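You operate a simulated robot arm through the tools that you are given. There is no shell and no other tool. Be economical: measure what you need, move in short steps, check, and stop when the job is done.

The job below is to be done with a simulated robot arm. You get a single attempt, and the scene is never put back.

TASK
Lid on the sugar bowl, jam and honey on the brown tray, then slide the tray onto the red runner. Set down upright: jam jar, honey jar.

Only the result counts: the job must be done as asked and must still hold three seconds after the hand-in. Knocking over, shifting, dropping, spilling or breaking anything else fails it. Lids that push on must go on centred and level and be pressed home; caps that screw on are set level and turned clockwise until they are tight.

THE ROBOT
A 7-joint arm with a two-finger parallel gripper, fixed in place. Base frame: the origin is at the foot of the arm, x ahead of it, y to its left, z up; the work surface is at about z = 750. Lengths are in mm, angles in degrees, forces in N, time in s.
Its first joint turns from -166.0 to 166.0 degrees. Payload 4.4 kg.
Tool frame: the origin (TCP) lies between the finger pads and is the grasp point; the fingertips stand 23 mm ahead of it; z points along the fingers, y is the line along which they close. The gripper opens to 94 mm. The fingers are 38 mm wide and 10 mm thick; the gripper's body (54 by 96 mm) begins 39 mm behind the TCP.
Orientation is that of the tool frame in the base frame, as [roll, pitch, yaw] about the fixed x, y, z axes, in that order (R = Rz(yaw) Ry(pitch) Rx(roll)). With the fingers straight down and closing along the base's y, the tool's x points along the base's -x, its y along +y and its z along -z.

THE INTERFACE
- The arm moves only by the tool step_arm. Its argument "commands" is a list of rows, each a list of 7 numbers: the turn, a rotation vector about the tool's x, y, z in units of 90 degrees (1.0 is 90 degrees), then the shift along the tool's x, y, z in units of 300 mm (1.0 is 300 mm), then the gripper command, from -1 (fully open) to 1 (shut), values between in proportion. In form: [[ax, ay, az, x, y, z, jaw], ...]. A call has 1 to 12 rows; each row is the pose to reach, as a shift and turn from the pose commanded when the call began, along the tool's axes at that moment. A call with a number of a shift or a turn outside -1 to 1 is refused whole. Each row takes 0.2 s and may step no farther than 50 mm and 8.6 degrees from the row before; otherwise, or with a gripper value out of range, the whole call is refused. A pose out of reach is approached as far as the arm can. The call stops where the force on the tool passes 40 N (or 10 N more than at its start, if that is more) or the arm is blocked; 0.2 s more then pass. Each finger travels about 72 mm/s and halts on what it meets, pressing with about 26 N; the grip force reading is that of the motor and also rises with nothing between the fingers. The clock runs only during rows and for 0.2 s after the last one: add rows that repeat a pose to give the fingers time. It gives the time, the measured TCP pose, the force on the tool (base axes), the opening and the grip force at its end, in the units of the frame above (readings bear some noise), with the torque about the TCP (base axes, N m) and any sound that the robot's microphone picked up.
- Cameras (640 x 400 px; columns grow to the right, rows downward): "scene" is fixed at [399.7, 649.3, 1309.3]; the picture's right is [-0.75, -0.66, 0.00], its down [-0.37, 0.42, -0.83] and it looks along [0.55, -0.63, -0.56] (base axes); focal length 312 px, centre (320, 200). "wrist" rides on the gripper at [86, 16, -75] in the tool frame; the picture's right is [-0.18, 0.98, 0.00], its down [-0.58, -0.11, -0.81] and it looks along [-0.79, -0.15, 0.59] (tool axes); focal length 243 px, centre (320, 200). There is no depth. A picture from a camera that has moved, and an enlarged one, comes with that camera's place and axes in the base frame and with its lens.
- snapshot(camera): a new picture of that camera. No time passes.
- enlarge(camera, box): a new picture of the part [left, top, right, bottom] of that camera's present view, enlarged. No time passes.
- close_job(): hands the job in; it is judged then, once.

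Go step by step. Nothing tells you positions but the pictures and the camera data: compare them with the known pose of the tool, close in by small moves and look again before you grip or let go. The budget is 120 turns and 76 pictures, counting those below and the enlarged ones. Unless the task says otherwise, let go and move clear before handing in, and close with one line.

The tools are called after ">>>" as name(argument=value, ...) on one line, values as JSON. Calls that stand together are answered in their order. step_arm: Moves the arm, as the interface text tells. Its arguments: {"type":"object","properties":{"commands":{"type":"array"}},"required":["commands"]} The other tools are called the same way: snapshot (camera) takes a picture; enlarge (camera, box) takes an enlarged picture of a part of a camera's view; close_job () hands the job in.

At the start:

```text
time: 0.0
tcp_pos: [768.6, -30.5, 1071.7]
ee_rot: [180.0, 0.1, -179.9]
ft_force: [-0.5, 0.2, 0.2]
wrist_torque: [-0.01, -0.04, -0.01]
grip_width: 94.1
gripper_force: 0.2
```

scene: 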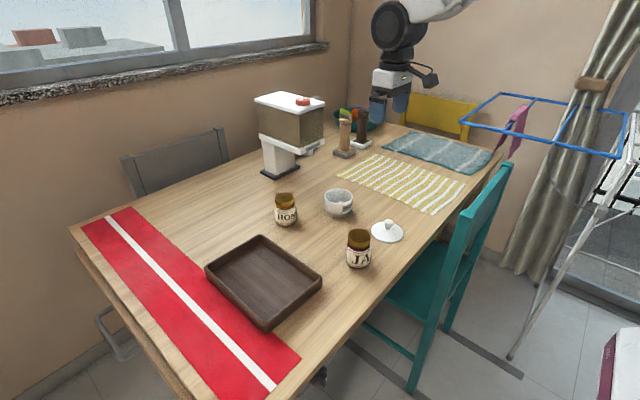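
wrist: 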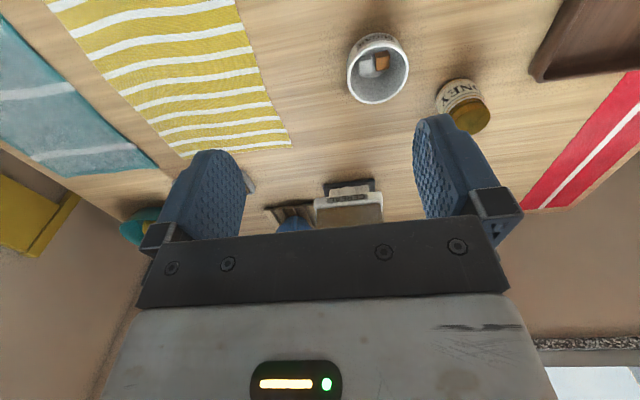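

The table shows the lid near (700,22), the bowl near (854,37), jam near (695,168), honey near (949,166), the tray near (828,359), and the runner at y≈440–590. I'll enlarge for detail first.

>>> enlarge(camera="scene", box=[260, 170, 420, 270])

>>> enlarge(camera="scene", box=[180, 220, 340, 340])

```text
4.00 times, centred on (340, 220) of scene
camera zoom: at [399.7, 649.3, 1309.3], right [-0.75, -0.66, 0.0], down [-0.37, 0.42, -0.83], along [0.55, -0.63, -0.56], focal length 1248 px, centre (240, 120)
```

zoom: 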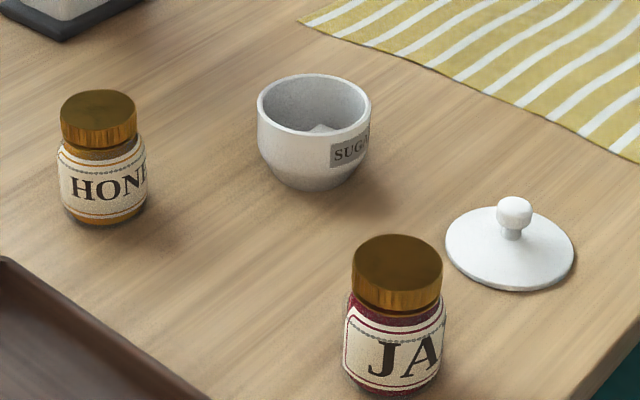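

```text
3.33 times, centred on (260, 280) of scene
camera zoom: at [399.7, 649.3, 1309.3], right [-0.75, -0.66, 0.0], down [-0.37, 0.42, -0.83], along [0.55, -0.63, -0.56], focal length 1040 px, centre (520, -67)
```

zoom: 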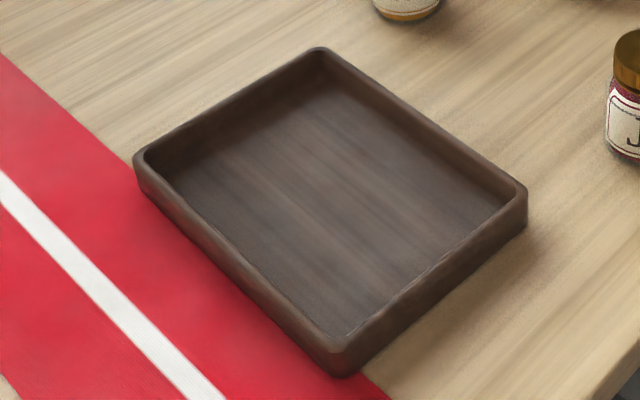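

The scene view puts the lid centre at about (701,22) with its knob top near z≈790, and the bowl at about (860,34) with its rim at z≈811. I'll move above the lid and check with the wrist camera.

>>> step_arm(commands=[[0, 0, 0, 0.0376, 0.0295, 0.0954, -1], [0, 0, 0, 0.0751, 0.0589, 0.1908, -1], [0, 0, 0, 0.1127, 0.0884, 0.2862, -1], [0, 0, 0, 0.1502, 0.1178, 0.3816, -1], [0, 0, 0, 0.1878, 0.1473, 0.477, -1], [0, 0, 0, 0.2253, 0.1767, 0.5724, -1]])

>>> snapshot(camera="wrist")

```text
time: 1.4
tcp_pos: [701.0, 23.8, 898.4]
ee_rot: [180.0, 0.0, 180.0]
ft_force: [0.6, -0.2, -0.1]
wrist_torque: [0.0, 0.02, -0.02]
grip_width: 93.9
gripper_force: 0.2
```

```text
71 pictures are left
camera wrist: at [613.3, 39.9, 972.3], right [0.18, 0.98, 0.0], down [0.58, -0.11, 0.81], along [0.79, -0.15, -0.59], focal length 243 px, centre (320, 200)
```

wrist: 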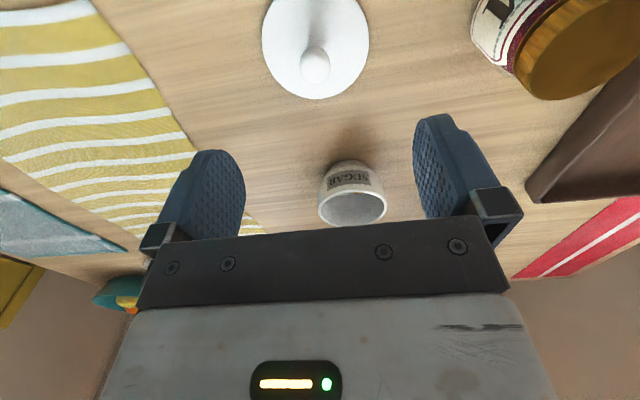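

The wrist view puts the knob at about (696,20.5). I'll go lower and check again.

>>> step_arm(commands=[[0, 0, 0, 0.008, -0.006, 0.11, -1], [0, 0, 0, 0.0133, -0.01, 0.2, -1]])

>>> snapshot(camera="wrist")

>>> snapshot(camera="scene")

```text
time: 2.0
tcp_pos: [697.3, 20.1, 839.0]
ee_rot: [-180.0, 0.1, 179.9]
ft_force: [0.7, 0.4, 0.6]
wrist_torque: [-0.02, 0.03, -0.02]
grip_width: 94.0
gripper_force: 0.0
```

```text
70 pictures are left
camera wrist: at [610.1, 36.5, 913.5], right [0.18, 0.98, 0.0], down [0.58, -0.11, 0.81], along [0.79, -0.15, -0.59], focal length 243 px, centre (320, 200)
```

wrist: 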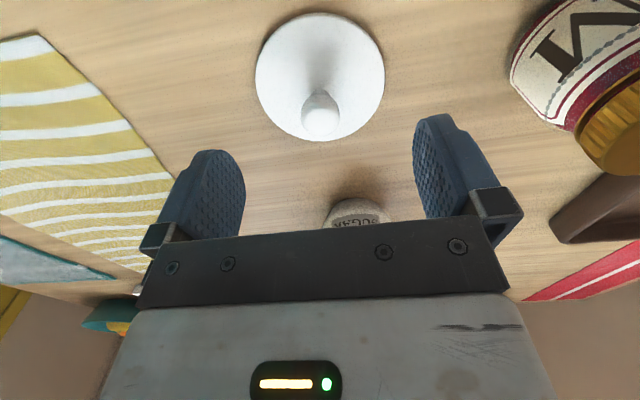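

```text
69 pictures are left
```

scene: 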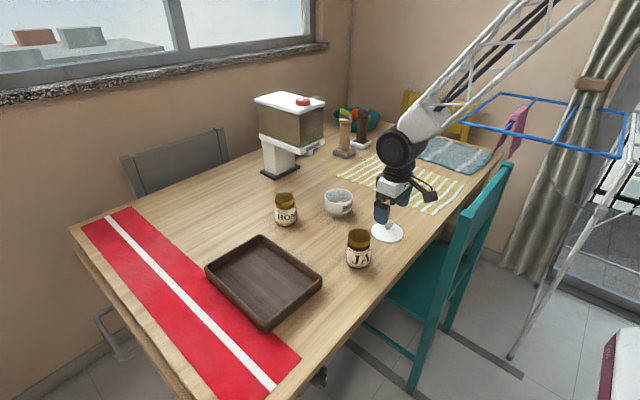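

Knob is centred under the TCP at about (696,20.5). I'll descend to z≈788 and close gently.

>>> step_arm(commands=[[0, 0, 0, 0.003, 0.0, 0.08, -1], [0, 0, 0, 0.003, 0.0, 0.15, -1], [0, 0, 0, 0.003, 0.0, 0.17, -1]])

>>> snapshot(camera="wrist")

>>> enlarge(camera="scene", box=[340, 180, 440, 250])

```text
time: 2.8
tcp_pos: [695.2, 20.2, 788.8]
ee_rot: [179.9, -0.1, 180.0]
ft_force: [0.0, -0.5, -0.5]
wrist_torque: [-0.02, 0.0, 0.0]
grip_width: 93.9
gripper_force: 0.0
```

```text
68 pictures are left
camera wrist: at [607.7, 36.0, 862.8], right [0.18, 0.98, 0.0], down [0.58, -0.11, 0.81], along [0.79, -0.15, -0.59], focal length 243 px, centre (320, 200)
```

wrist: 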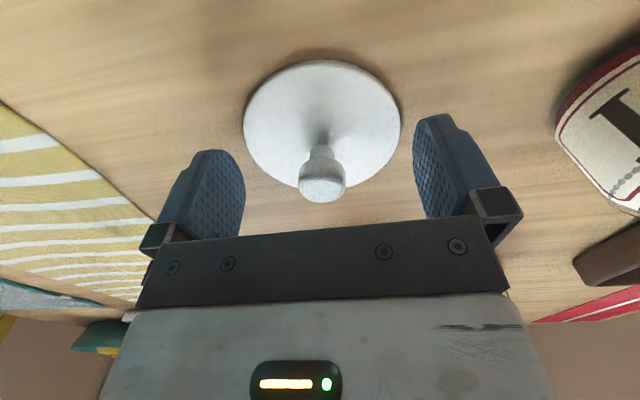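

```text
5.71 times, centred on (390, 215) of scene
camera zoom: at [399.7, 649.3, 1309.3], right [-0.75, -0.66, 0.0], down [-0.37, 0.42, -0.83], along [0.55, -0.63, -0.56], focal length 1784 px, centre (-80, 114)
```

zoom: 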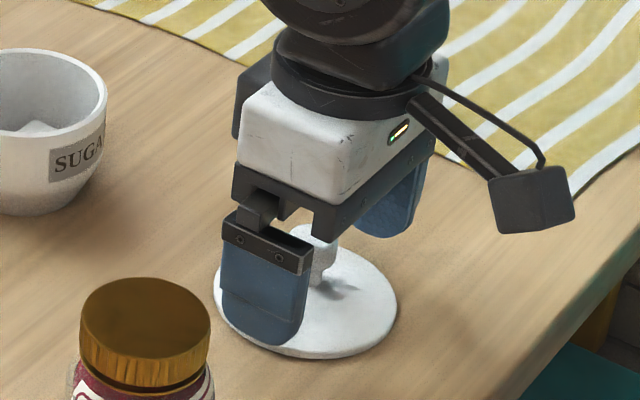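

The knob cap projects right at the TCP point (320,181). Closing.

>>> step_arm(commands=[[0, 0, 0, 0, 0, 0, -0.3], [0, 0, 0, 0, 0, 0, 0.4], [0, 0, 0, 0, 0, 0, 1], [0, 0, 0, 0, 0, 0, 1], [0, 0, 0, 0, 0, 0, 1]])

>>> snapshot(camera="wrist")

```text
time: 4.0
tcp_pos: [694.7, 20.4, 789.3]
ee_rot: [-179.9, 0.0, 180.0]
ft_force: [-0.1, -1.0, 0.3]
wrist_torque: [0.02, -0.01, -0.01]
grip_width: 20.7
gripper_force: 25.9
```

```text
66 pictures are left
camera wrist: at [607.6, 36.0, 862.8], right [0.18, 0.98, 0.0], down [0.58, -0.11, 0.81], along [0.79, -0.15, -0.59], focal length 243 px, centre (320, 200)
```

wrist: 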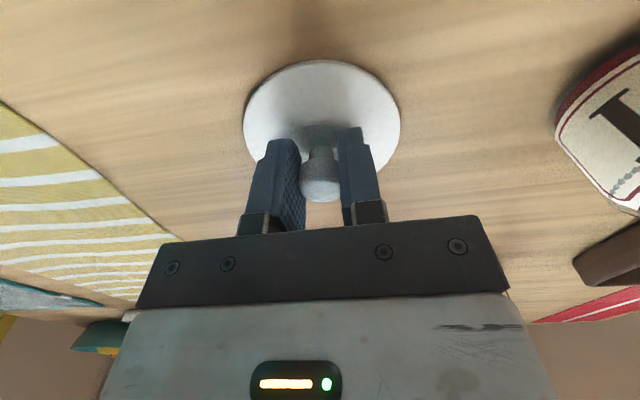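

Gripped at 20.7 mm. Lifting and viewing from both cameras.

>>> step_arm(commands=[[0, 0, 0, 0, 0, -0.03, 1], [0, 0, 0, 0, 0, -0.12, 1], [0, 0, 0, 0, 0, -0.25, 1], [0, 0, 0, 0, 0, -0.35, 1], [0, 0, 0, -0.07, 0.01, -0.35, 1]])

>>> snapshot(camera="wrist")

>>> enlarge(camera="scene", box=[300, 130, 420, 230])

```text
time: 5.2
tcp_pos: [716.9, 22.8, 891.6]
ee_rot: [-180.0, 0.0, -179.9]
ft_force: [0.2, 0.8, -0.7]
wrist_torque: [-0.02, 0.02, 0.03]
grip_width: 20.8
gripper_force: 26.2
```

```text
65 pictures are left
camera wrist: at [629.8, 39.3, 966.7], right [0.18, 0.98, 0.0], down [0.58, -0.11, 0.81], along [0.79, -0.15, -0.59], focal length 243 px, centre (320, 200)
```

wrist: 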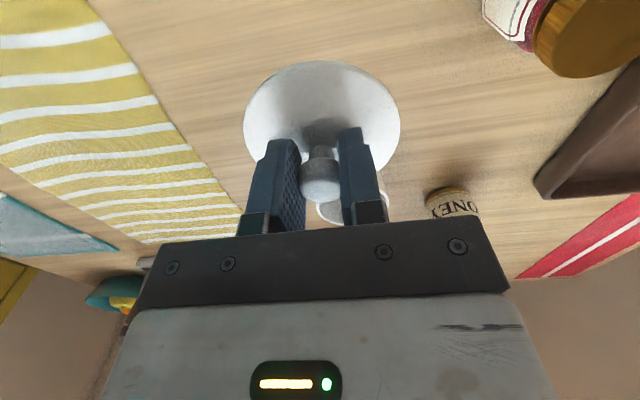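

```text
4.00 times, centred on (360, 180) of scene
camera zoom: at [399.7, 649.3, 1309.3], right [-0.75, -0.66, 0.0], down [-0.37, 0.42, -0.83], along [0.55, -0.63, -0.56], focal length 1248 px, centre (160, 280)
```

zoom: 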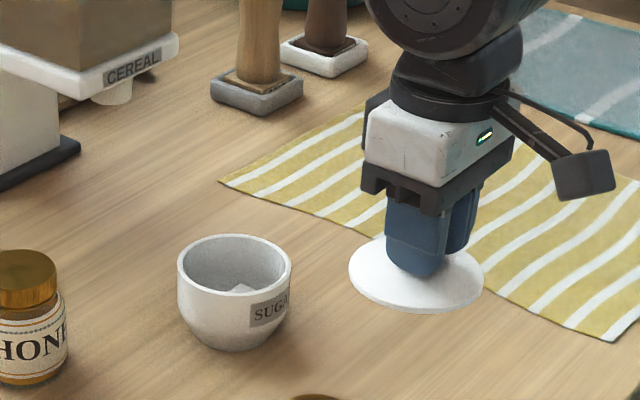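

Lid is held level. Triangulated bowl rim centre is (852,32.5) at z≈811. Moving the lid above it.

>>> step_arm(commands=[[0, 0, 0, -0.11, 0.008, 0, 1], [0, 0, 0, -0.22, 0.016, 0, 1], [0, 0, 0, -0.33, 0.024, 0, 1], [0, 0, 0, -0.43, 0.03, 0.03, 1], [0, 0, 0, -0.452, 0.032, 0.073, 1], [0, 0, 0, -0.452, 0.032, 0.073, 1]])

>>> snapshot(camera="wrist")

>>> enlarge(camera="scene", box=[300, 160, 380, 220])

```text
time: 6.6
tcp_pos: [852.2, 31.0, 872.8]
ee_rot: [180.0, 0.0, 180.0]
ft_force: [0.0, 1.3, 0.0]
wrist_torque: [0.03, -0.03, -0.01]
grip_width: 21.0
gripper_force: 26.5
```

```text
63 pictures are left
camera wrist: at [765.6, 47.4, 947.6], right [0.18, 0.98, 0.0], down [0.58, -0.11, 0.81], along [0.79, -0.15, -0.59], focal length 243 px, centre (320, 200)
```

wrist: 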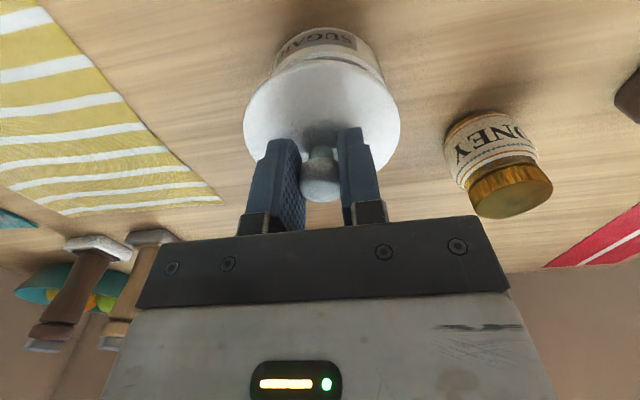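

```text
6.67 times, centred on (340, 190) of scene
camera zoom: at [399.7, 649.3, 1309.3], right [-0.75, -0.66, 0.0], down [-0.37, 0.42, -0.83], along [0.55, -0.63, -0.56], focal length 2081 px, centre (187, 267)
```

zoom: 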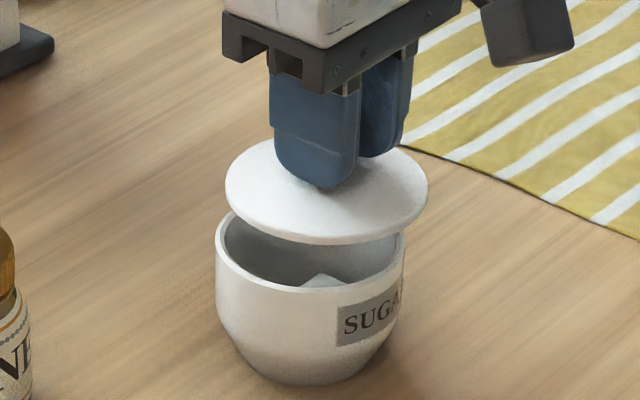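

From the scene view, the lid sits about 6.5 mm off along the camera's right axis. I'll correct by about (+5,+3), lower to just above the rim, and re-compare.

>>> step_arm(commands=[[0, 0, 0, -0.0167, 0.01, 0.02, 1], [0, 0, 0, -0.0167, 0.01, 0.05, 1], [0, 0, 0, -0.0167, 0.01, 0.05, 1]])

>>> enlarge(camera="wrist", box=[220, 0, 420, 220])

>>> enlarge(camera="scene", box=[300, 160, 380, 220])

```text
time: 7.4
tcp_pos: [856.6, 34.0, 857.5]
ee_rot: [179.9, 0.0, 180.0]
ft_force: [-0.3, -0.3, -0.9]
wrist_torque: [-0.02, 0.01, -0.01]
grip_width: 21.0
gripper_force: 26.3
```

```text
1.82 times, centred on (320, 110) of wrist
camera zoom: at [770.6, 50.2, 932.8], right [0.18, 0.98, 0.0], down [0.58, -0.11, 0.81], along [0.79, -0.15, -0.59], focal length 441 px, centre (320, 364)
```

zoom: 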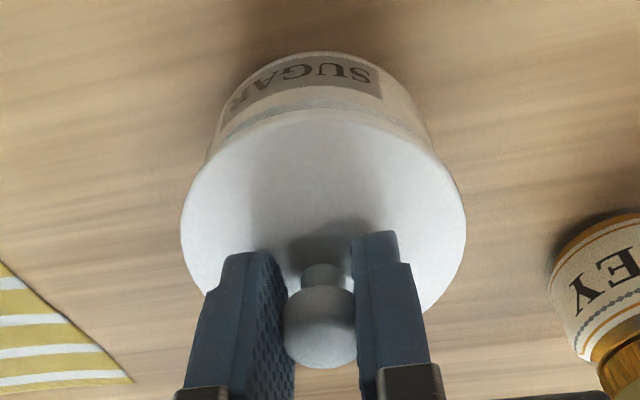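

```text
6.67 times, centred on (340, 190) of scene
camera zoom: at [399.7, 649.3, 1309.3], right [-0.75, -0.66, 0.0], down [-0.37, 0.42, -0.83], along [0.55, -0.63, -0.56], focal length 2081 px, centre (187, 267)
```

zoom: 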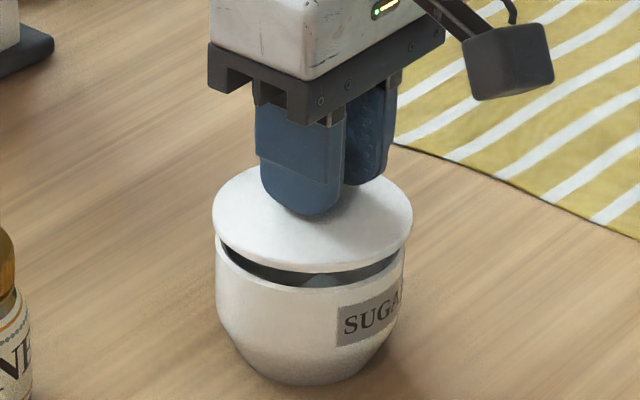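

Now near-aligned, with a residual of about (+1.9,−0.6). I'll correct, lower to just above contact and inspect.

>>> step_arm(commands=[[0, 0, 0, -0.006, -0.002, 0.01, 1], [0, 0, 0, -0.006, -0.002, 0.02, 1], [0, 0, 0, -0.006, -0.002, 0.02, 1]])

>>> enlarge(camera="wrist", box=[220, 0, 420, 220])

>>> enlarge(camera="scene", box=[320, 180, 360, 220])

```text
time: 8.2
tcp_pos: [861.4, 33.7, 851.6]
ee_rot: [-179.9, 0.0, 180.0]
ft_force: [0.1, 0.2, -0.3]
wrist_torque: [0.02, 0.01, 0.0]
grip_width: 21.0
gripper_force: 25.8
```

```text
1.82 times, centred on (320, 110) of wrist
camera zoom: at [773.1, 50.6, 925.6], right [0.18, 0.98, 0.0], down [0.58, -0.11, 0.81], along [0.79, -0.15, -0.59], focal length 441 px, centre (320, 364)
```

zoom: 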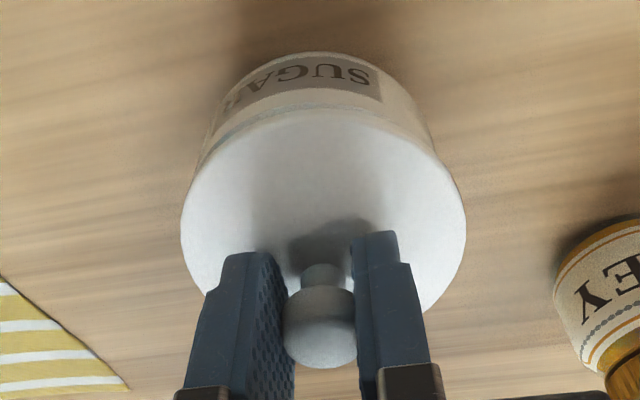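

```text
10.00 times, centred on (340, 200) of scene
camera zoom: at [399.7, 649.3, 1309.3], right [-0.75, -0.66, 0.0], down [-0.37, 0.42, -0.83], along [0.55, -0.63, -0.56], focal length 3121 px, centre (120, 200)
```

zoom: 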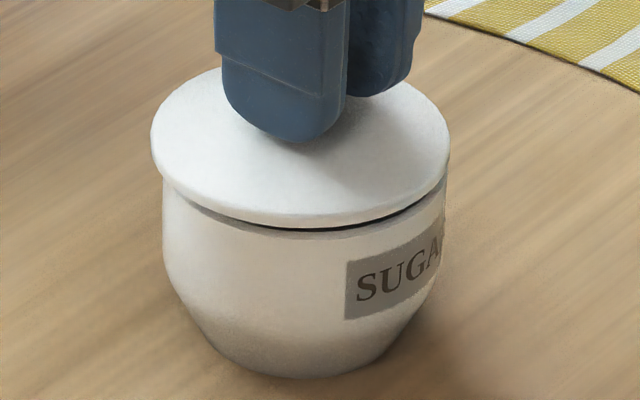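

Slight overshoot: the lid is about 1.4 mm too far in +x. Backing off 1.6 mm and lowering gently to contact.

>>> step_arm(commands=[[0, 0, 0, 0.0053, -0.001, 0.0, 1], [0, 0, 0, 0.0053, -0.001, 0.005, 1], [0, 0, 0, 0.0053, -0.001, 0.01, 1], [0, 0, 0, 0.0053, -0.001, 0.013, 1]])

>>> enlarge(camera="scene", box=[320, 180, 360, 220])

>>> enlarge(camera="wrist", box=[260, 10, 380, 110])

```text
time: 9.2
tcp_pos: [858.5, 33.0, 846.7]
ee_rot: [180.0, 0.0, 179.9]
ft_force: [-0.3, 0.1, -0.2]
wrist_torque: [-0.01, 0.0, 0.03]
grip_width: 20.7
gripper_force: 26.1
```

```text
10.00 times, centred on (340, 200) of scene
camera zoom: at [399.7, 649.3, 1309.3], right [-0.75, -0.66, 0.0], down [-0.37, 0.42, -0.83], along [0.55, -0.63, -0.56], focal length 3121 px, centre (120, 200)
```

zoom: 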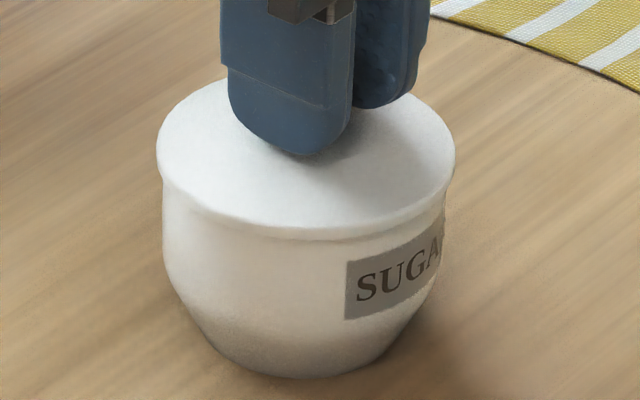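

```text
4.00 times, centred on (320, 60) of wrist
camera zoom: at [771.7, 49.6, 921.7], right [0.18, 0.98, 0.0], down [0.58, -0.11, 0.81], along [0.79, -0.15, -0.59], focal length 970 px, centre (320, 760)
```

zoom: 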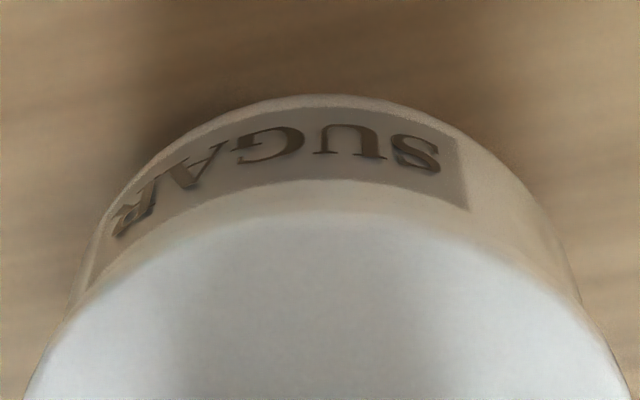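

Lid is now centred in the scene view, with no contact force yet. Pressing down slowly.

>>> step_arm(commands=[[0, 0, 0, 0, 0, 0.004, 1], [0, 0, 0, 0, 0, 0.008, 1], [0, 0, 0, 0, 0, 0.012, 1]])

>>> enlarge(camera="scene", box=[320, 180, 360, 220])

```text
time: 10.0
tcp_pos: [859.8, 35.3, 846.9]
ee_rot: [180.0, 0.2, 180.0]
ft_force: [-3.1, -8.8, 33.4]
wrist_torque: [-0.44, -0.23, -0.04]
grip_width: 21.3
gripper_force: 26.4
```

```text
10.00 times, centred on (340, 200) of scene
camera zoom: at [399.7, 649.3, 1309.3], right [-0.75, -0.66, 0.0], down [-0.37, 0.42, -0.83], along [0.55, -0.63, -0.56], focal length 3121 px, centre (120, 200)
```

zoom: 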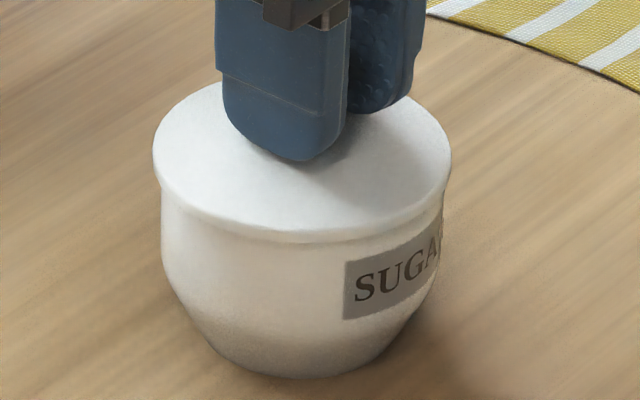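

Contact of about 33 N with a sideways −y force, so the lid is slightly too far in +y. I'll ease off, nudge −y by 1 mm, and press again.

>>> step_arm(commands=[[0, 0, 0, 0, -0.001, -0.008, 1], [0, 0, 0, 0.0015, -0.005, -0.006, 1], [0, 0, 0, 0.0015, -0.005, -0.003, 1], [0, 0, 0, 0.0015, -0.005, 0, 1]])

```text
time: 11.0
tcp_pos: [857.8, 33.7, 844.0]
ee_rot: [-179.9, 0.1, 180.0]
ft_force: [3.5, 13.4, 34.6]
wrist_torque: [0.55, -0.29, 0.04]
grip_width: 21.0
gripper_force: 26.1
```

The sideways force flipped sign, so the centre lies in between. I'll nudge +y by 0.8 mm and −x a touch.

>>> step_arm(commands=[[0, 0, 0, 0, 0.0015, -0.004, 1], [0, 0, 0, -0.0005, 0.0028, -0.004, 1], [0, 0, 0, -0.0005, 0.0028, -0.002, 1], [0, 0, 0, -0.0005, 0.0028, 0, 1]])

>>> enlarge(camera="scene", box=[320, 180, 360, 220])

```text
time: 12.0
tcp_pos: [857.3, 34.7, 845.1]
ee_rot: [-180.0, 0.0, 179.9]
ft_force: [-2.8, -12.3, 32.1]
wrist_torque: [-0.49, 0.14, -0.07]
grip_width: 20.9
gripper_force: 26.1
```

```text
10.00 times, centred on (340, 200) of scene
camera zoom: at [399.7, 649.3, 1309.3], right [-0.75, -0.66, 0.0], down [-0.37, 0.42, -0.83], along [0.55, -0.63, -0.56], focal length 3121 px, centre (120, 200)
```

zoom: 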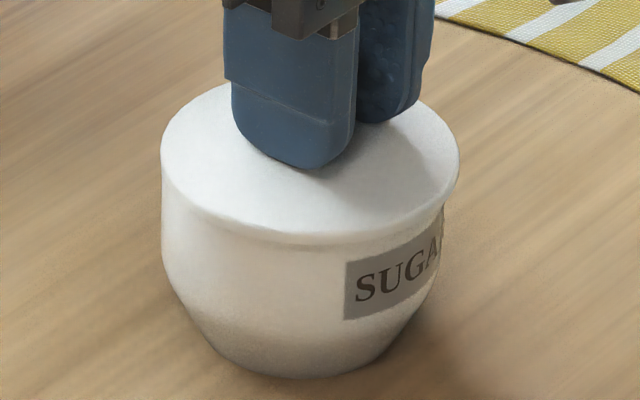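

The sideways force is just friction, so alignment must come from the cameras. Scene shows the lid about 1.8 mm off; checking the wrist view for y.

>>> enlarge(camera="wrist", box=[220, 20, 420, 145])

```text
3.20 times, centred on (320, 82) of wrist
camera zoom: at [769.9, 50.0, 917.6], right [0.18, 0.98, 0.0], down [0.58, -0.11, 0.81], along [0.79, -0.15, -0.59], focal length 776 px, centre (320, 576)
```

zoom: 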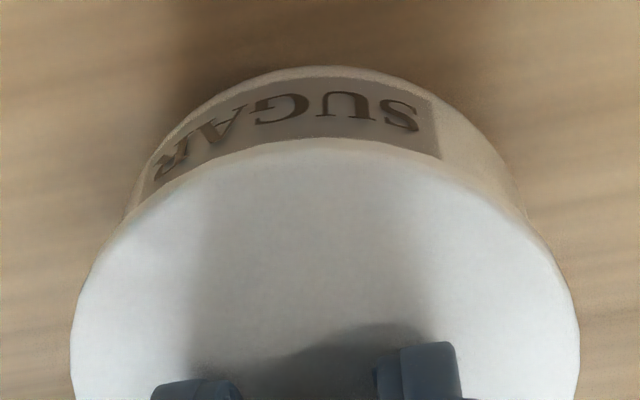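

Y looks symmetric, so the residual is in x. I'll lift 3 mm, shift +2 mm in x, and re-seat.

>>> step_arm(commands=[[0, 0, 0, 0, 0, -0.02, 1], [0, 0, 0, -0.0067, 0, -0.02, 1], [0, 0, 0, -0.0067, 0.0, -0.02, 1], [0, 0, 0, -0.0067, 0.0, -0.012, 1], [0, 0, 0, -0.0067, 0, -0.006, 1]])

>>> enlarge(camera="scene", box=[320, 180, 360, 220])

>>> enlarge(camera="wrist", box=[220, 20, 420, 145])

```text
time: 13.2
tcp_pos: [860.7, 33.8, 844.7]
ee_rot: [-180.0, 0.0, -180.0]
ft_force: [-0.3, -0.2, -0.6]
wrist_torque: [0.01, -0.04, 0.0]
grip_width: 20.7
gripper_force: 26.0
```

```text
10.00 times, centred on (340, 200) of scene
camera zoom: at [399.7, 649.3, 1309.3], right [-0.75, -0.66, 0.0], down [-0.37, 0.42, -0.83], along [0.55, -0.63, -0.56], focal length 3121 px, centre (120, 200)
```

zoom: 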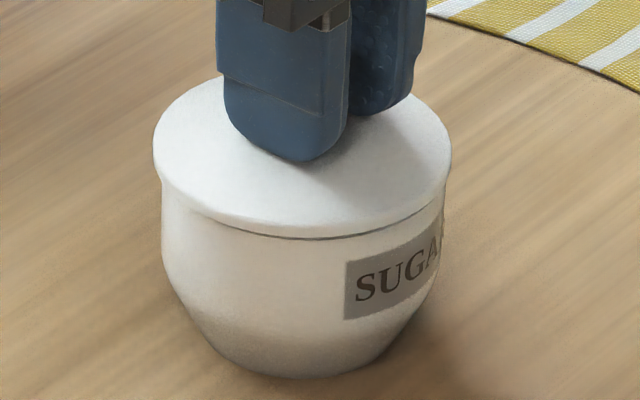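

```text
3.20 times, centred on (320, 82) of wrist
camera zoom: at [772.7, 50.1, 919.1], right [0.18, 0.98, 0.0], down [0.58, -0.11, 0.81], along [0.79, -0.15, -0.59], focal length 776 px, centre (320, 576)
```

zoom: 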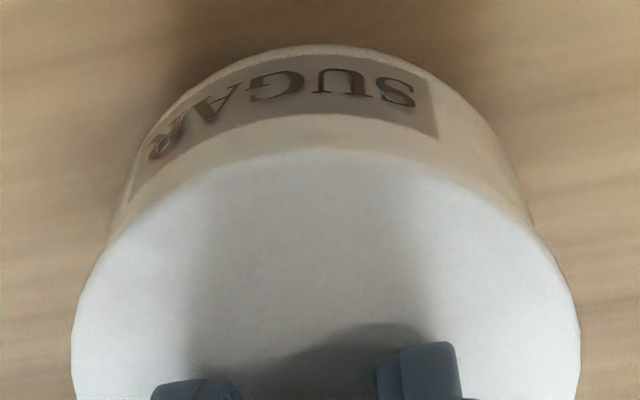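

Lid is centred on the bowl with a hairline gap. Pressing straight down now.

>>> step_arm(commands=[[0, 0, 0, 0, -0.001, 0.004, 1], [0, 0, 0, 0, -0.001, 0.008, 1], [0, 0, 0, 0, -0.001, 0.012, 1], [0, 0, 0, 0, -0.001, 0.016, 1], [0, 0, 0, 0, -0.001, 0.02, 1], [0, 0, 0, 0, -0.001, 0.024, 1]])

>>> enlarge(camera="scene", box=[320, 180, 360, 220])

```text
time: 14.6
tcp_pos: [861.0, 34.2, 839.5]
ee_rot: [180.0, 0.2, -179.9]
ft_force: [10.1, -0.2, 33.7]
wrist_torque: [0.32, -0.33, -0.01]
grip_width: 20.9
gripper_force: 26.0
```

```text
10.00 times, centred on (340, 200) of scene
camera zoom: at [399.7, 649.3, 1309.3], right [-0.75, -0.66, 0.0], down [-0.37, 0.42, -0.83], along [0.55, -0.63, -0.56], focal length 3121 px, centre (120, 200)
```

zoom: 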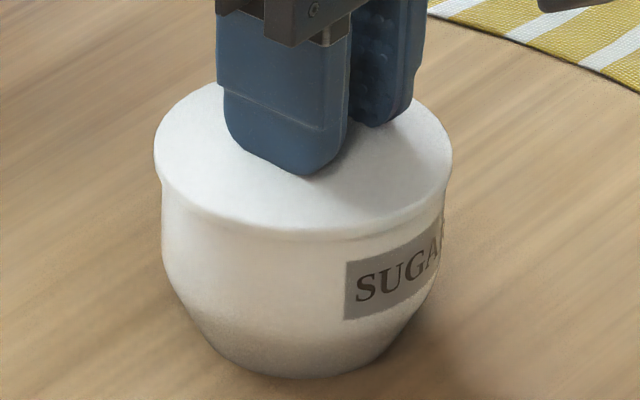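

Flush and centred; the fingers slid a bit on the knob. I'll release, rise, and look.

>>> step_arm(commands=[[0, 0, 0, 0, 0, -0.015, 1], [0, 0, 0, 0, 0, -0.015, 0.2], [0, 0, 0, 0, 0, -0.015, -0.3], [0, 0, 0, 0, 0, -0.06, -0.3], [0, 0, 0, 0, 0, -0.18, -0.3], [0, 0, 0, 0, 0, -0.24, -0.3]])

>>> enlarge(camera="scene", box=[320, 180, 360, 220])

>>> snapshot(camera="wrist")

```text
time: 16.0
tcp_pos: [858.3, 35.1, 910.8]
ee_rot: [-179.9, -0.1, 180.0]
ft_force: [0.1, -0.7, 0.0]
wrist_torque: [0.05, 0.02, -0.01]
grip_width: 61.4
gripper_force: 0.0
heard: snap
```

```text
10.00 times, centred on (340, 200) of scene
camera zoom: at [399.7, 649.3, 1309.3], right [-0.75, -0.66, 0.0], down [-0.37, 0.42, -0.83], along [0.55, -0.63, -0.56], focal length 3121 px, centre (120, 200)
```

zoom: 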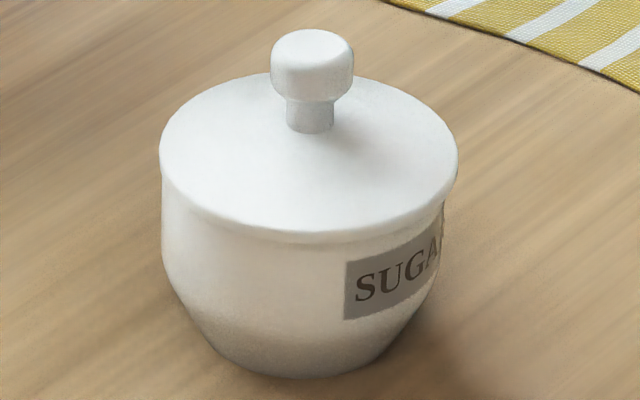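

```text
48 pictures are left
camera wrist: at [771.3, 50.8, 984.6], right [0.18, 0.98, 0.0], down [0.58, -0.11, 0.81], along [0.79, -0.15, -0.59], focal length 243 px, centre (320, 200)
```

wrist: 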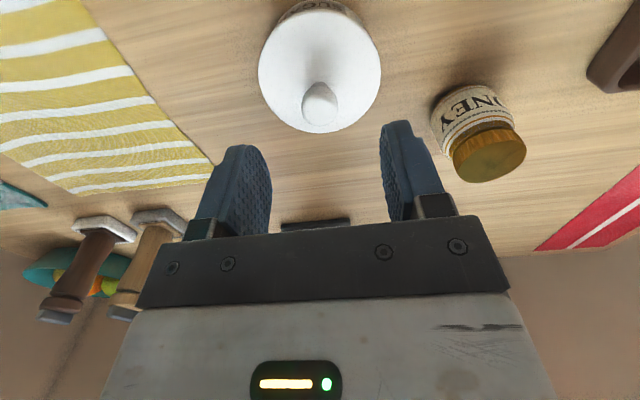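

A "snap" was heard on release, but the lid now looks about 1.8 mm off in the scene view. A closer look first.

>>> enlarge(camera="scene", box=[322, 190, 356, 212])

>>> enlarge(camera="wrist", box=[250, 0, 390, 140])

```text
16.00 times, centred on (339, 201) of scene
camera zoom: at [399.7, 649.3, 1309.3], right [-0.75, -0.66, 0.0], down [-0.37, 0.42, -0.83], along [0.55, -0.63, -0.56], focal length 4994 px, centre (16, 184)
```

zoom: 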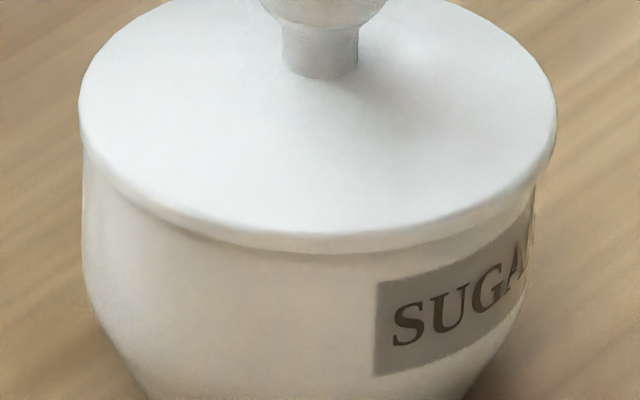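

```text
2.86 times, centred on (320, 70) of wrist
camera zoom: at [771.3, 50.8, 984.6], right [0.18, 0.98, 0.0], down [0.58, -0.11, 0.81], along [0.79, -0.15, -0.59], focal length 693 px, centre (320, 571)
```

zoom: 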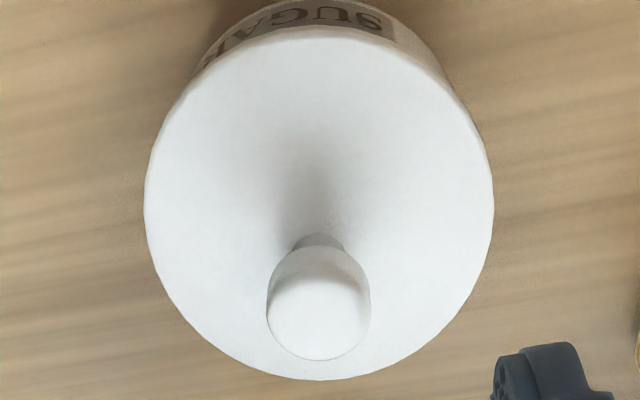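

The lid is flush and level but shifted about 2.4 mm toward −x, probably dragged when the fingers pulled up. I'll regrip the knob, nudge it back to centre, and this time open without lifting.

>>> step_arm(commands=[[0, 0, 0, 0, 0, 0.1, -0.3], [0, 0, 0, 0, 0, 0.19, -0.3], [0, 0, 0, 0, 0, 0.216, -0.3], [0, 0, 0, 0, 0, 0.216, 0.3], [0, 0, 0, 0, 0, 0.216, 1], [0, 0, 0, 0, 0, 0.216, 1], [0, 0, 0, 0, 0, 0.216, 1]])

>>> enlarge(camera="scene", box=[320, 180, 360, 220])

```text
time: 17.6
tcp_pos: [858.2, 35.4, 844.5]
ee_rot: [179.9, -0.1, 180.0]
ft_force: [0.5, 0.2, -0.3]
wrist_torque: [-0.01, 0.02, 0.0]
grip_width: 21.0
gripper_force: 26.1
heard: snap
```

```text
10.00 times, centred on (340, 200) of scene
camera zoom: at [399.7, 649.3, 1309.3], right [-0.75, -0.66, 0.0], down [-0.37, 0.42, -0.83], along [0.55, -0.63, -0.56], focal length 3121 px, centre (120, 200)
```

zoom: 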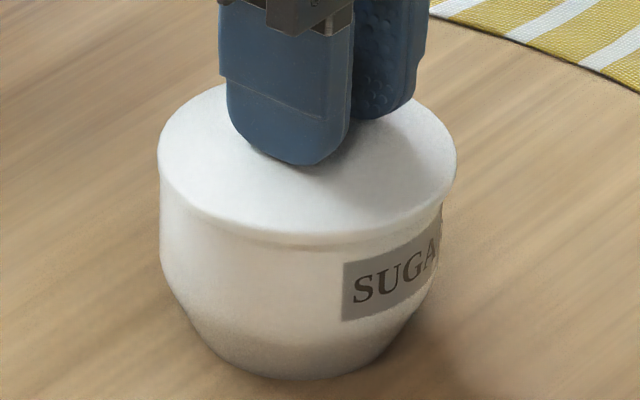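

Gripping moved lid and bowl together by under 1 mm, so they are at least coupled. I'll nudge +x by 2 mm to see whether the lid re-centres on the bowl.

>>> step_arm(commands=[[0, 0, 0, -0.003, 0, 0, 1], [0, 0, 0, -0.006, 0.001, 0, 1], [0, 0, 0, -0.007, 0.001, 0, 1]])

>>> enlarge(camera="scene", box=[320, 180, 360, 220])

```text
time: 18.4
tcp_pos: [861.4, 34.1, 844.6]
ee_rot: [-180.0, -0.1, 179.9]
ft_force: [0.1, 0.3, -0.1]
wrist_torque: [0.04, 0.01, -0.01]
grip_width: 20.9
gripper_force: 25.5
```

```text
10.00 times, centred on (340, 200) of scene
camera zoom: at [399.7, 649.3, 1309.3], right [-0.75, -0.66, 0.0], down [-0.37, 0.42, -0.83], along [0.55, -0.63, -0.56], focal length 3121 px, centre (120, 200)
```

zoom: 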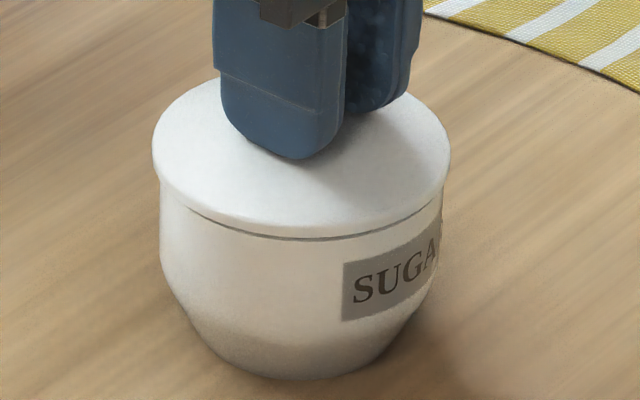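

The lid moved freely and is now centred (301 vs 300.5) with a hairline gap. I'll lower lightly, open in place without lifting, then check.

>>> step_arm(commands=[[0, 0, 0, 0, 0, 0.004, 1], [0, 0, 0, 0, 0, 0.007, 1], [0, 0, 0, 0, 0, 0.009, 1]])

>>> enlarge(camera="scene", box=[320, 180, 360, 220])

```text
time: 19.2
tcp_pos: [860.8, 33.5, 844.0]
ee_rot: [180.0, 0.2, 180.0]
ft_force: [2.6, 5.1, 25.1]
wrist_torque: [0.35, -0.08, 0.03]
grip_width: 21.0
gripper_force: 26.5
```

```text
10.00 times, centred on (340, 200) of scene
camera zoom: at [399.7, 649.3, 1309.3], right [-0.75, -0.66, 0.0], down [-0.37, 0.42, -0.83], along [0.55, -0.63, -0.56], focal length 3121 px, centre (120, 200)
```

zoom: 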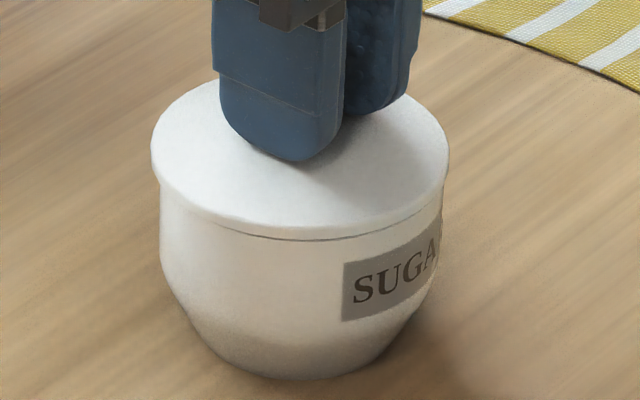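

The lid rests a hair above its seat at 25 N. I'll open in place, rise clear, close the fingers, and press on the knob top.

>>> step_arm(commands=[[0, 0, 0, 0, 0, 0.009, 0.5], [0, 0, 0, 0, 0, 0.009, -0.3], [0, 0, 0, 0, 0, 0.009, -0.3], [0, 0, 0, 0, 0, -0.1, -0.3], [0, 0, 0, 0, 0, -0.22, -0.3], [0, 0, 0, 0, 0, -0.22, 0.5], [0, 0, 0, 0, 0, -0.22, 1], [0, 0, 0, 0, 0, -0.22, 1], [0, 0, 0, 0, 0, -0.22, 1]])

>>> enlarge(camera="scene", box=[320, 180, 360, 220])

>>> snapshot(camera="wrist")

```text
time: 21.2
tcp_pos: [858.3, 32.9, 907.8]
ee_rot: [180.0, -0.1, 179.9]
ft_force: [-0.4, -0.2, 0.4]
wrist_torque: [-0.02, 0.0, 0.03]
grip_width: 0.2
gripper_force: 25.5
heard: snap
```

```text
10.00 times, centred on (340, 200) of scene
camera zoom: at [399.7, 649.3, 1309.3], right [-0.75, -0.66, 0.0], down [-0.37, 0.42, -0.83], along [0.55, -0.63, -0.56], focal length 3121 px, centre (120, 200)
```

zoom: 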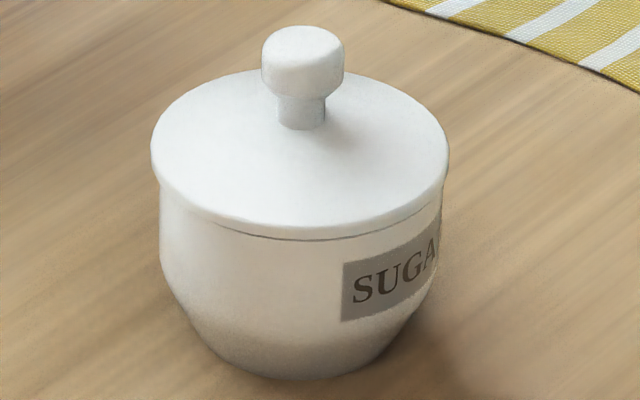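

```text
41 pictures are left
camera wrist: at [771.6, 48.7, 982.8], right [0.18, 0.98, 0.0], down [0.58, -0.11, 0.81], along [0.79, -0.15, -0.59], focal length 243 px, centre (320, 200)
```

wrist: 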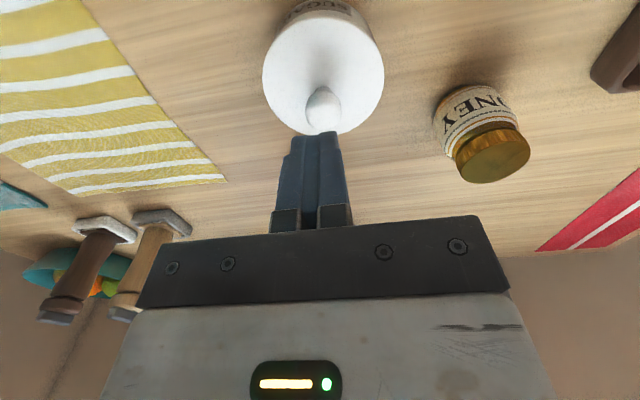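

Lid is centred, with a tiny gap at the front. Pressing down on the knob top with the closed fingers.

>>> step_arm(commands=[[0, 0, 0, 0.003, 0.003, 0.06, 1], [0, 0, 0, 0.003, 0.003, 0.085, 1], [0, 0, 0, 0.003, 0.003, 0.095, 1], [0, 0, 0, 0.003, 0.003, 0.1, 1], [0, 0, 0, 0.003, 0.003, 0.105, 1], [0, 0, 0, 0.003, 0.003, 0.11, 1], [0, 0, 0, 0.003, 0.003, 0.115, 1], [0, 0, 0, 0.003, 0.003, 0.12, 1], [0, 0, 0, 0.003, 0.003, 0.125, 1], [0, 0, 0, 0.003, 0.003, 0.13, 1]])

>>> enlarge(camera="scene", box=[320, 180, 360, 220])

```text
time: 23.4
tcp_pos: [860.8, 33.9, 870.5]
ee_rot: [-180.0, 0.0, -180.0]
ft_force: [-7.6, 1.2, 23.0]
wrist_torque: [0.02, 0.19, -0.01]
grip_width: 0.0
gripper_force: 26.2
```

```text
10.00 times, centred on (340, 200) of scene
camera zoom: at [399.7, 649.3, 1309.3], right [-0.75, -0.66, 0.0], down [-0.37, 0.42, -0.83], along [0.55, -0.63, -0.56], focal length 3121 px, centre (120, 200)
```

zoom: 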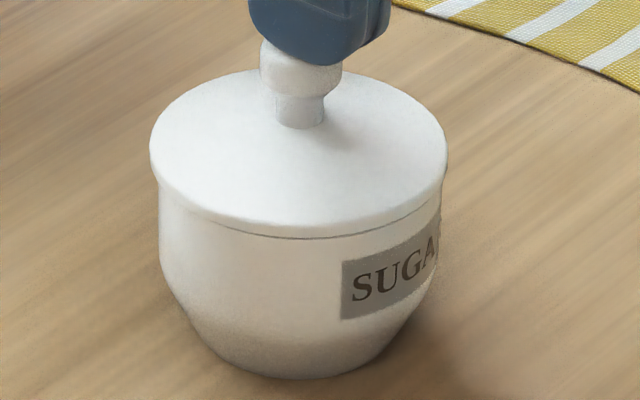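

Contact at 23 N. Continuing to press harder.

>>> step_arm(commands=[[0, 0, 0, 0, 0, 0.006, 1], [0, 0, 0, 0, 0, 0.012, 1], [0, 0, 0, 0, 0, 0.018, 1], [0, 0, 0, 0, 0, 0.024, 1], [0, 0, 0, 0, 0, 0.03, 1], [0, 0, 0, 0, 0, 0.036, 1]])

>>> enlarge(camera="scene", box=[320, 180, 360, 220])

```text
time: 23.8
tcp_pos: [861.0, 34.0, 871.0]
ee_rot: [179.9, 0.4, 180.0]
ft_force: [-3.6, 0.2, 10.0]
wrist_torque: [-0.02, 0.13, 0.03]
grip_width: 0.0
gripper_force: 25.7
stopped in row 2: the force on the tool passed its limit at 44 N (the readings are from after the stop); the commanded pose is now the measured one
```

```text
10.00 times, centred on (340, 200) of scene
camera zoom: at [399.7, 649.3, 1309.3], right [-0.75, -0.66, 0.0], down [-0.37, 0.42, -0.83], along [0.55, -0.63, -0.56], focal length 3121 px, centre (120, 200)
```

zoom: 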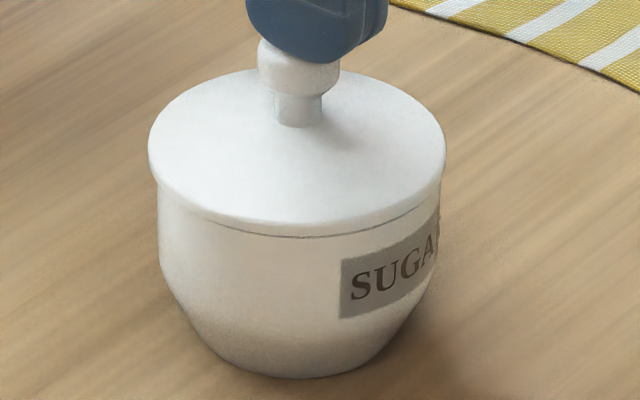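

Pressed to 44 N; lid and bowl stayed together. Raising clear and inspecting closely.

>>> step_arm(commands=[[0, 0, 0, 0, 0, -0.05, 1], [0, 0, 0, 0.1, 0, -0.12, 1], [0, 0, 0, 0.25, 0, -0.12, 0.3], [0, 0, 0, 0.4, 0, -0.1, -0.4], [0, 0, 0, 0.55, 0, -0.05, -1], [0, 0, 0, 0.6, 0, -0.0, -1], [0, 0, 0, 0.6, 0, -0.0, -1]])

>>> enlarge(camera="scene", box=[322, 190, 356, 212])

>>> snapshot(camera="wrist")

```text
time: 25.4
tcp_pos: [679.1, 36.7, 870.6]
ee_rot: [-179.9, 0.2, 180.0]
ft_force: [0.2, -0.6, -1.0]
wrist_torque: [-0.02, -0.02, 0.02]
grip_width: 94.3
gripper_force: 0.0
```

```text
16.00 times, centred on (339, 201) of scene
camera zoom: at [399.7, 649.3, 1309.3], right [-0.75, -0.66, 0.0], down [-0.37, 0.42, -0.83], along [0.55, -0.63, -0.56], focal length 4994 px, centre (16, 184)
```

zoom: 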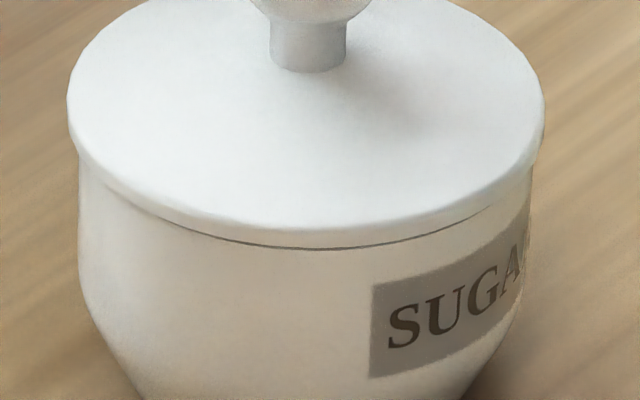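

```text
37 pictures are left
camera wrist: at [592.0, 52.1, 944.8], right [0.18, 0.98, 0.0], down [0.58, -0.11, 0.81], along [0.79, -0.15, -0.59], focal length 243 px, centre (320, 200)
```

wrist: 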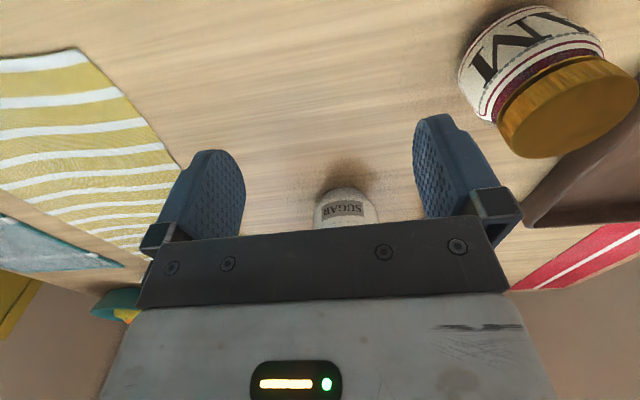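

There's a hairline dark line under the lid. I'll tilt the tool for a low-angle wrist view of the seam.

>>> step_arm(commands=[[0, -0.09, 0, -0.07, -0.003, 0.05, -1], [0, -0.18, 0, -0.14, -0.006, 0.11, -1], [0, -0.27, 0, -0.21, -0.01, 0.17, -1], [0, -0.27, 0, -0.21, -0.01, 0.17, -1]])

>>> snapshot(camera="wrist")

>>> enlarge(camera="wrist", box=[260, 140, 380, 230])

```text
time: 26.4
tcp_pos: [744.5, 33.1, 819.9]
ee_rot: [-180.0, 24.5, 180.0]
ft_force: [-0.3, 0.0, 0.2]
wrist_torque: [0.02, -0.02, 0.0]
grip_width: 94.0
gripper_force: 0.1
```

```text
36 pictures are left
camera wrist: at [635.0, 49.4, 851.8], right [0.17, 0.98, 0.08], down [0.19, -0.11, 0.98], along [0.97, -0.15, -0.21], focal length 243 px, centre (320, 200)
```

wrist: 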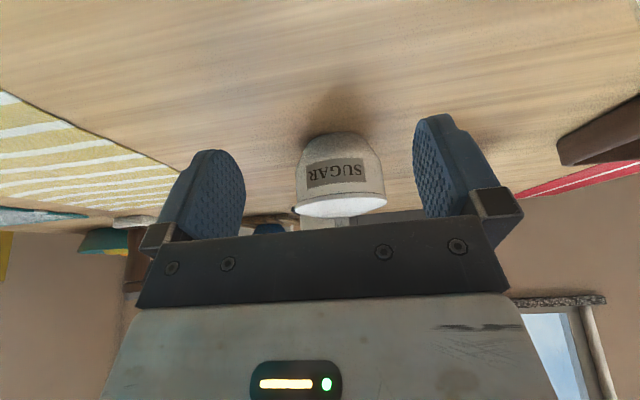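

```text
4.44 times, centred on (320, 185) of wrist
camera zoom: at [635.0, 49.4, 851.8], right [0.17, 0.98, 0.08], down [0.19, -0.11, 0.98], along [0.97, -0.15, -0.21], focal length 1078 px, centre (320, 267)
```

zoom: 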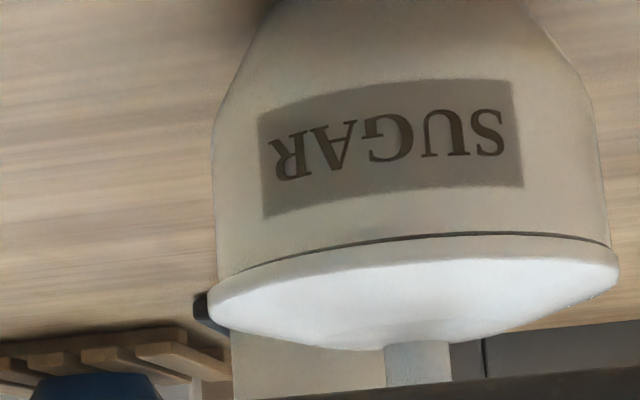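

Lid is level and symmetric in this view, with only a hairline seam that is slightly wider on the +y side. I'll go back and press once more, slightly to +y, to make sure it's home.

>>> step_arm(commands=[[0, 0.09, 0, -0.039, 0, -0.086, -1], [0, 0.18, 0, -0.078, 0, -0.172, -1], [0, 0.27, 0, -0.1166, 0, -0.258, -0.4], [0, 0.27, 0, -0.2325, 0.004, -0.2057, 0.2], [0, 0.27, 0, -0.3484, 0.009, -0.1533, 1], [0, 0.27, 0, -0.4643, 0.013, -0.101, 1], [0, 0.27, 0, -0.4643, 0.013, -0.101, 1]])

```text
time: 28.0
tcp_pos: [859.9, 31.1, 903.2]
ee_rot: [-179.9, 0.2, 179.9]
ft_force: [-0.4, 0.4, -0.7]
wrist_torque: [0.0, 0.02, -0.01]
grip_width: 0.0
gripper_force: 26.1
```

>>> step_arm(commands=[[0, 0, 0, 0, 0.017, 0.05, 1], [0, 0, 0, 0, 0.017, 0.085, 1], [0, 0, 0, 0, 0.017, 0.1, 1], [0, 0, 0, 0, 0.017, 0.108, 1], [0, 0, 0, 0, 0.017, 0.116, 1], [0, 0, 0, 0, 0.017, 0.124, 1], [0, 0, 0, 0, 0.017, 0.132, 1], [0, 0, 0, 0, 0.017, 0.14, 1], [0, 0, 0, 0, 0.017, 0.148, 1]])

>>> enlarge(camera="scene", box=[322, 190, 356, 212])

```text
time: 29.6
tcp_pos: [859.7, 39.5, 871.6]
ee_rot: [180.0, 0.5, 180.0]
ft_force: [-3.5, -0.9, 9.2]
wrist_torque: [-0.04, 0.1, -0.01]
grip_width: 0.2
gripper_force: 25.9
stopped in row 7: the force on the tool passed its limit at 45 N (the readings are from after the stop); the commanded pose is now the measured one
```

```text
16.00 times, centred on (339, 201) of scene
camera zoom: at [399.7, 649.3, 1309.3], right [-0.75, -0.66, 0.0], down [-0.37, 0.42, -0.83], along [0.55, -0.63, -0.56], focal length 4994 px, centre (16, 184)
```

zoom: 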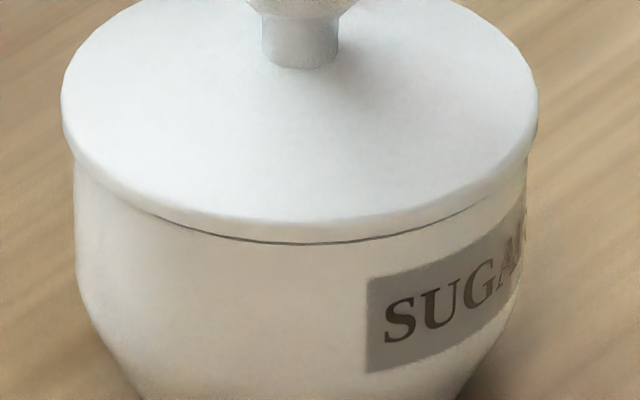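

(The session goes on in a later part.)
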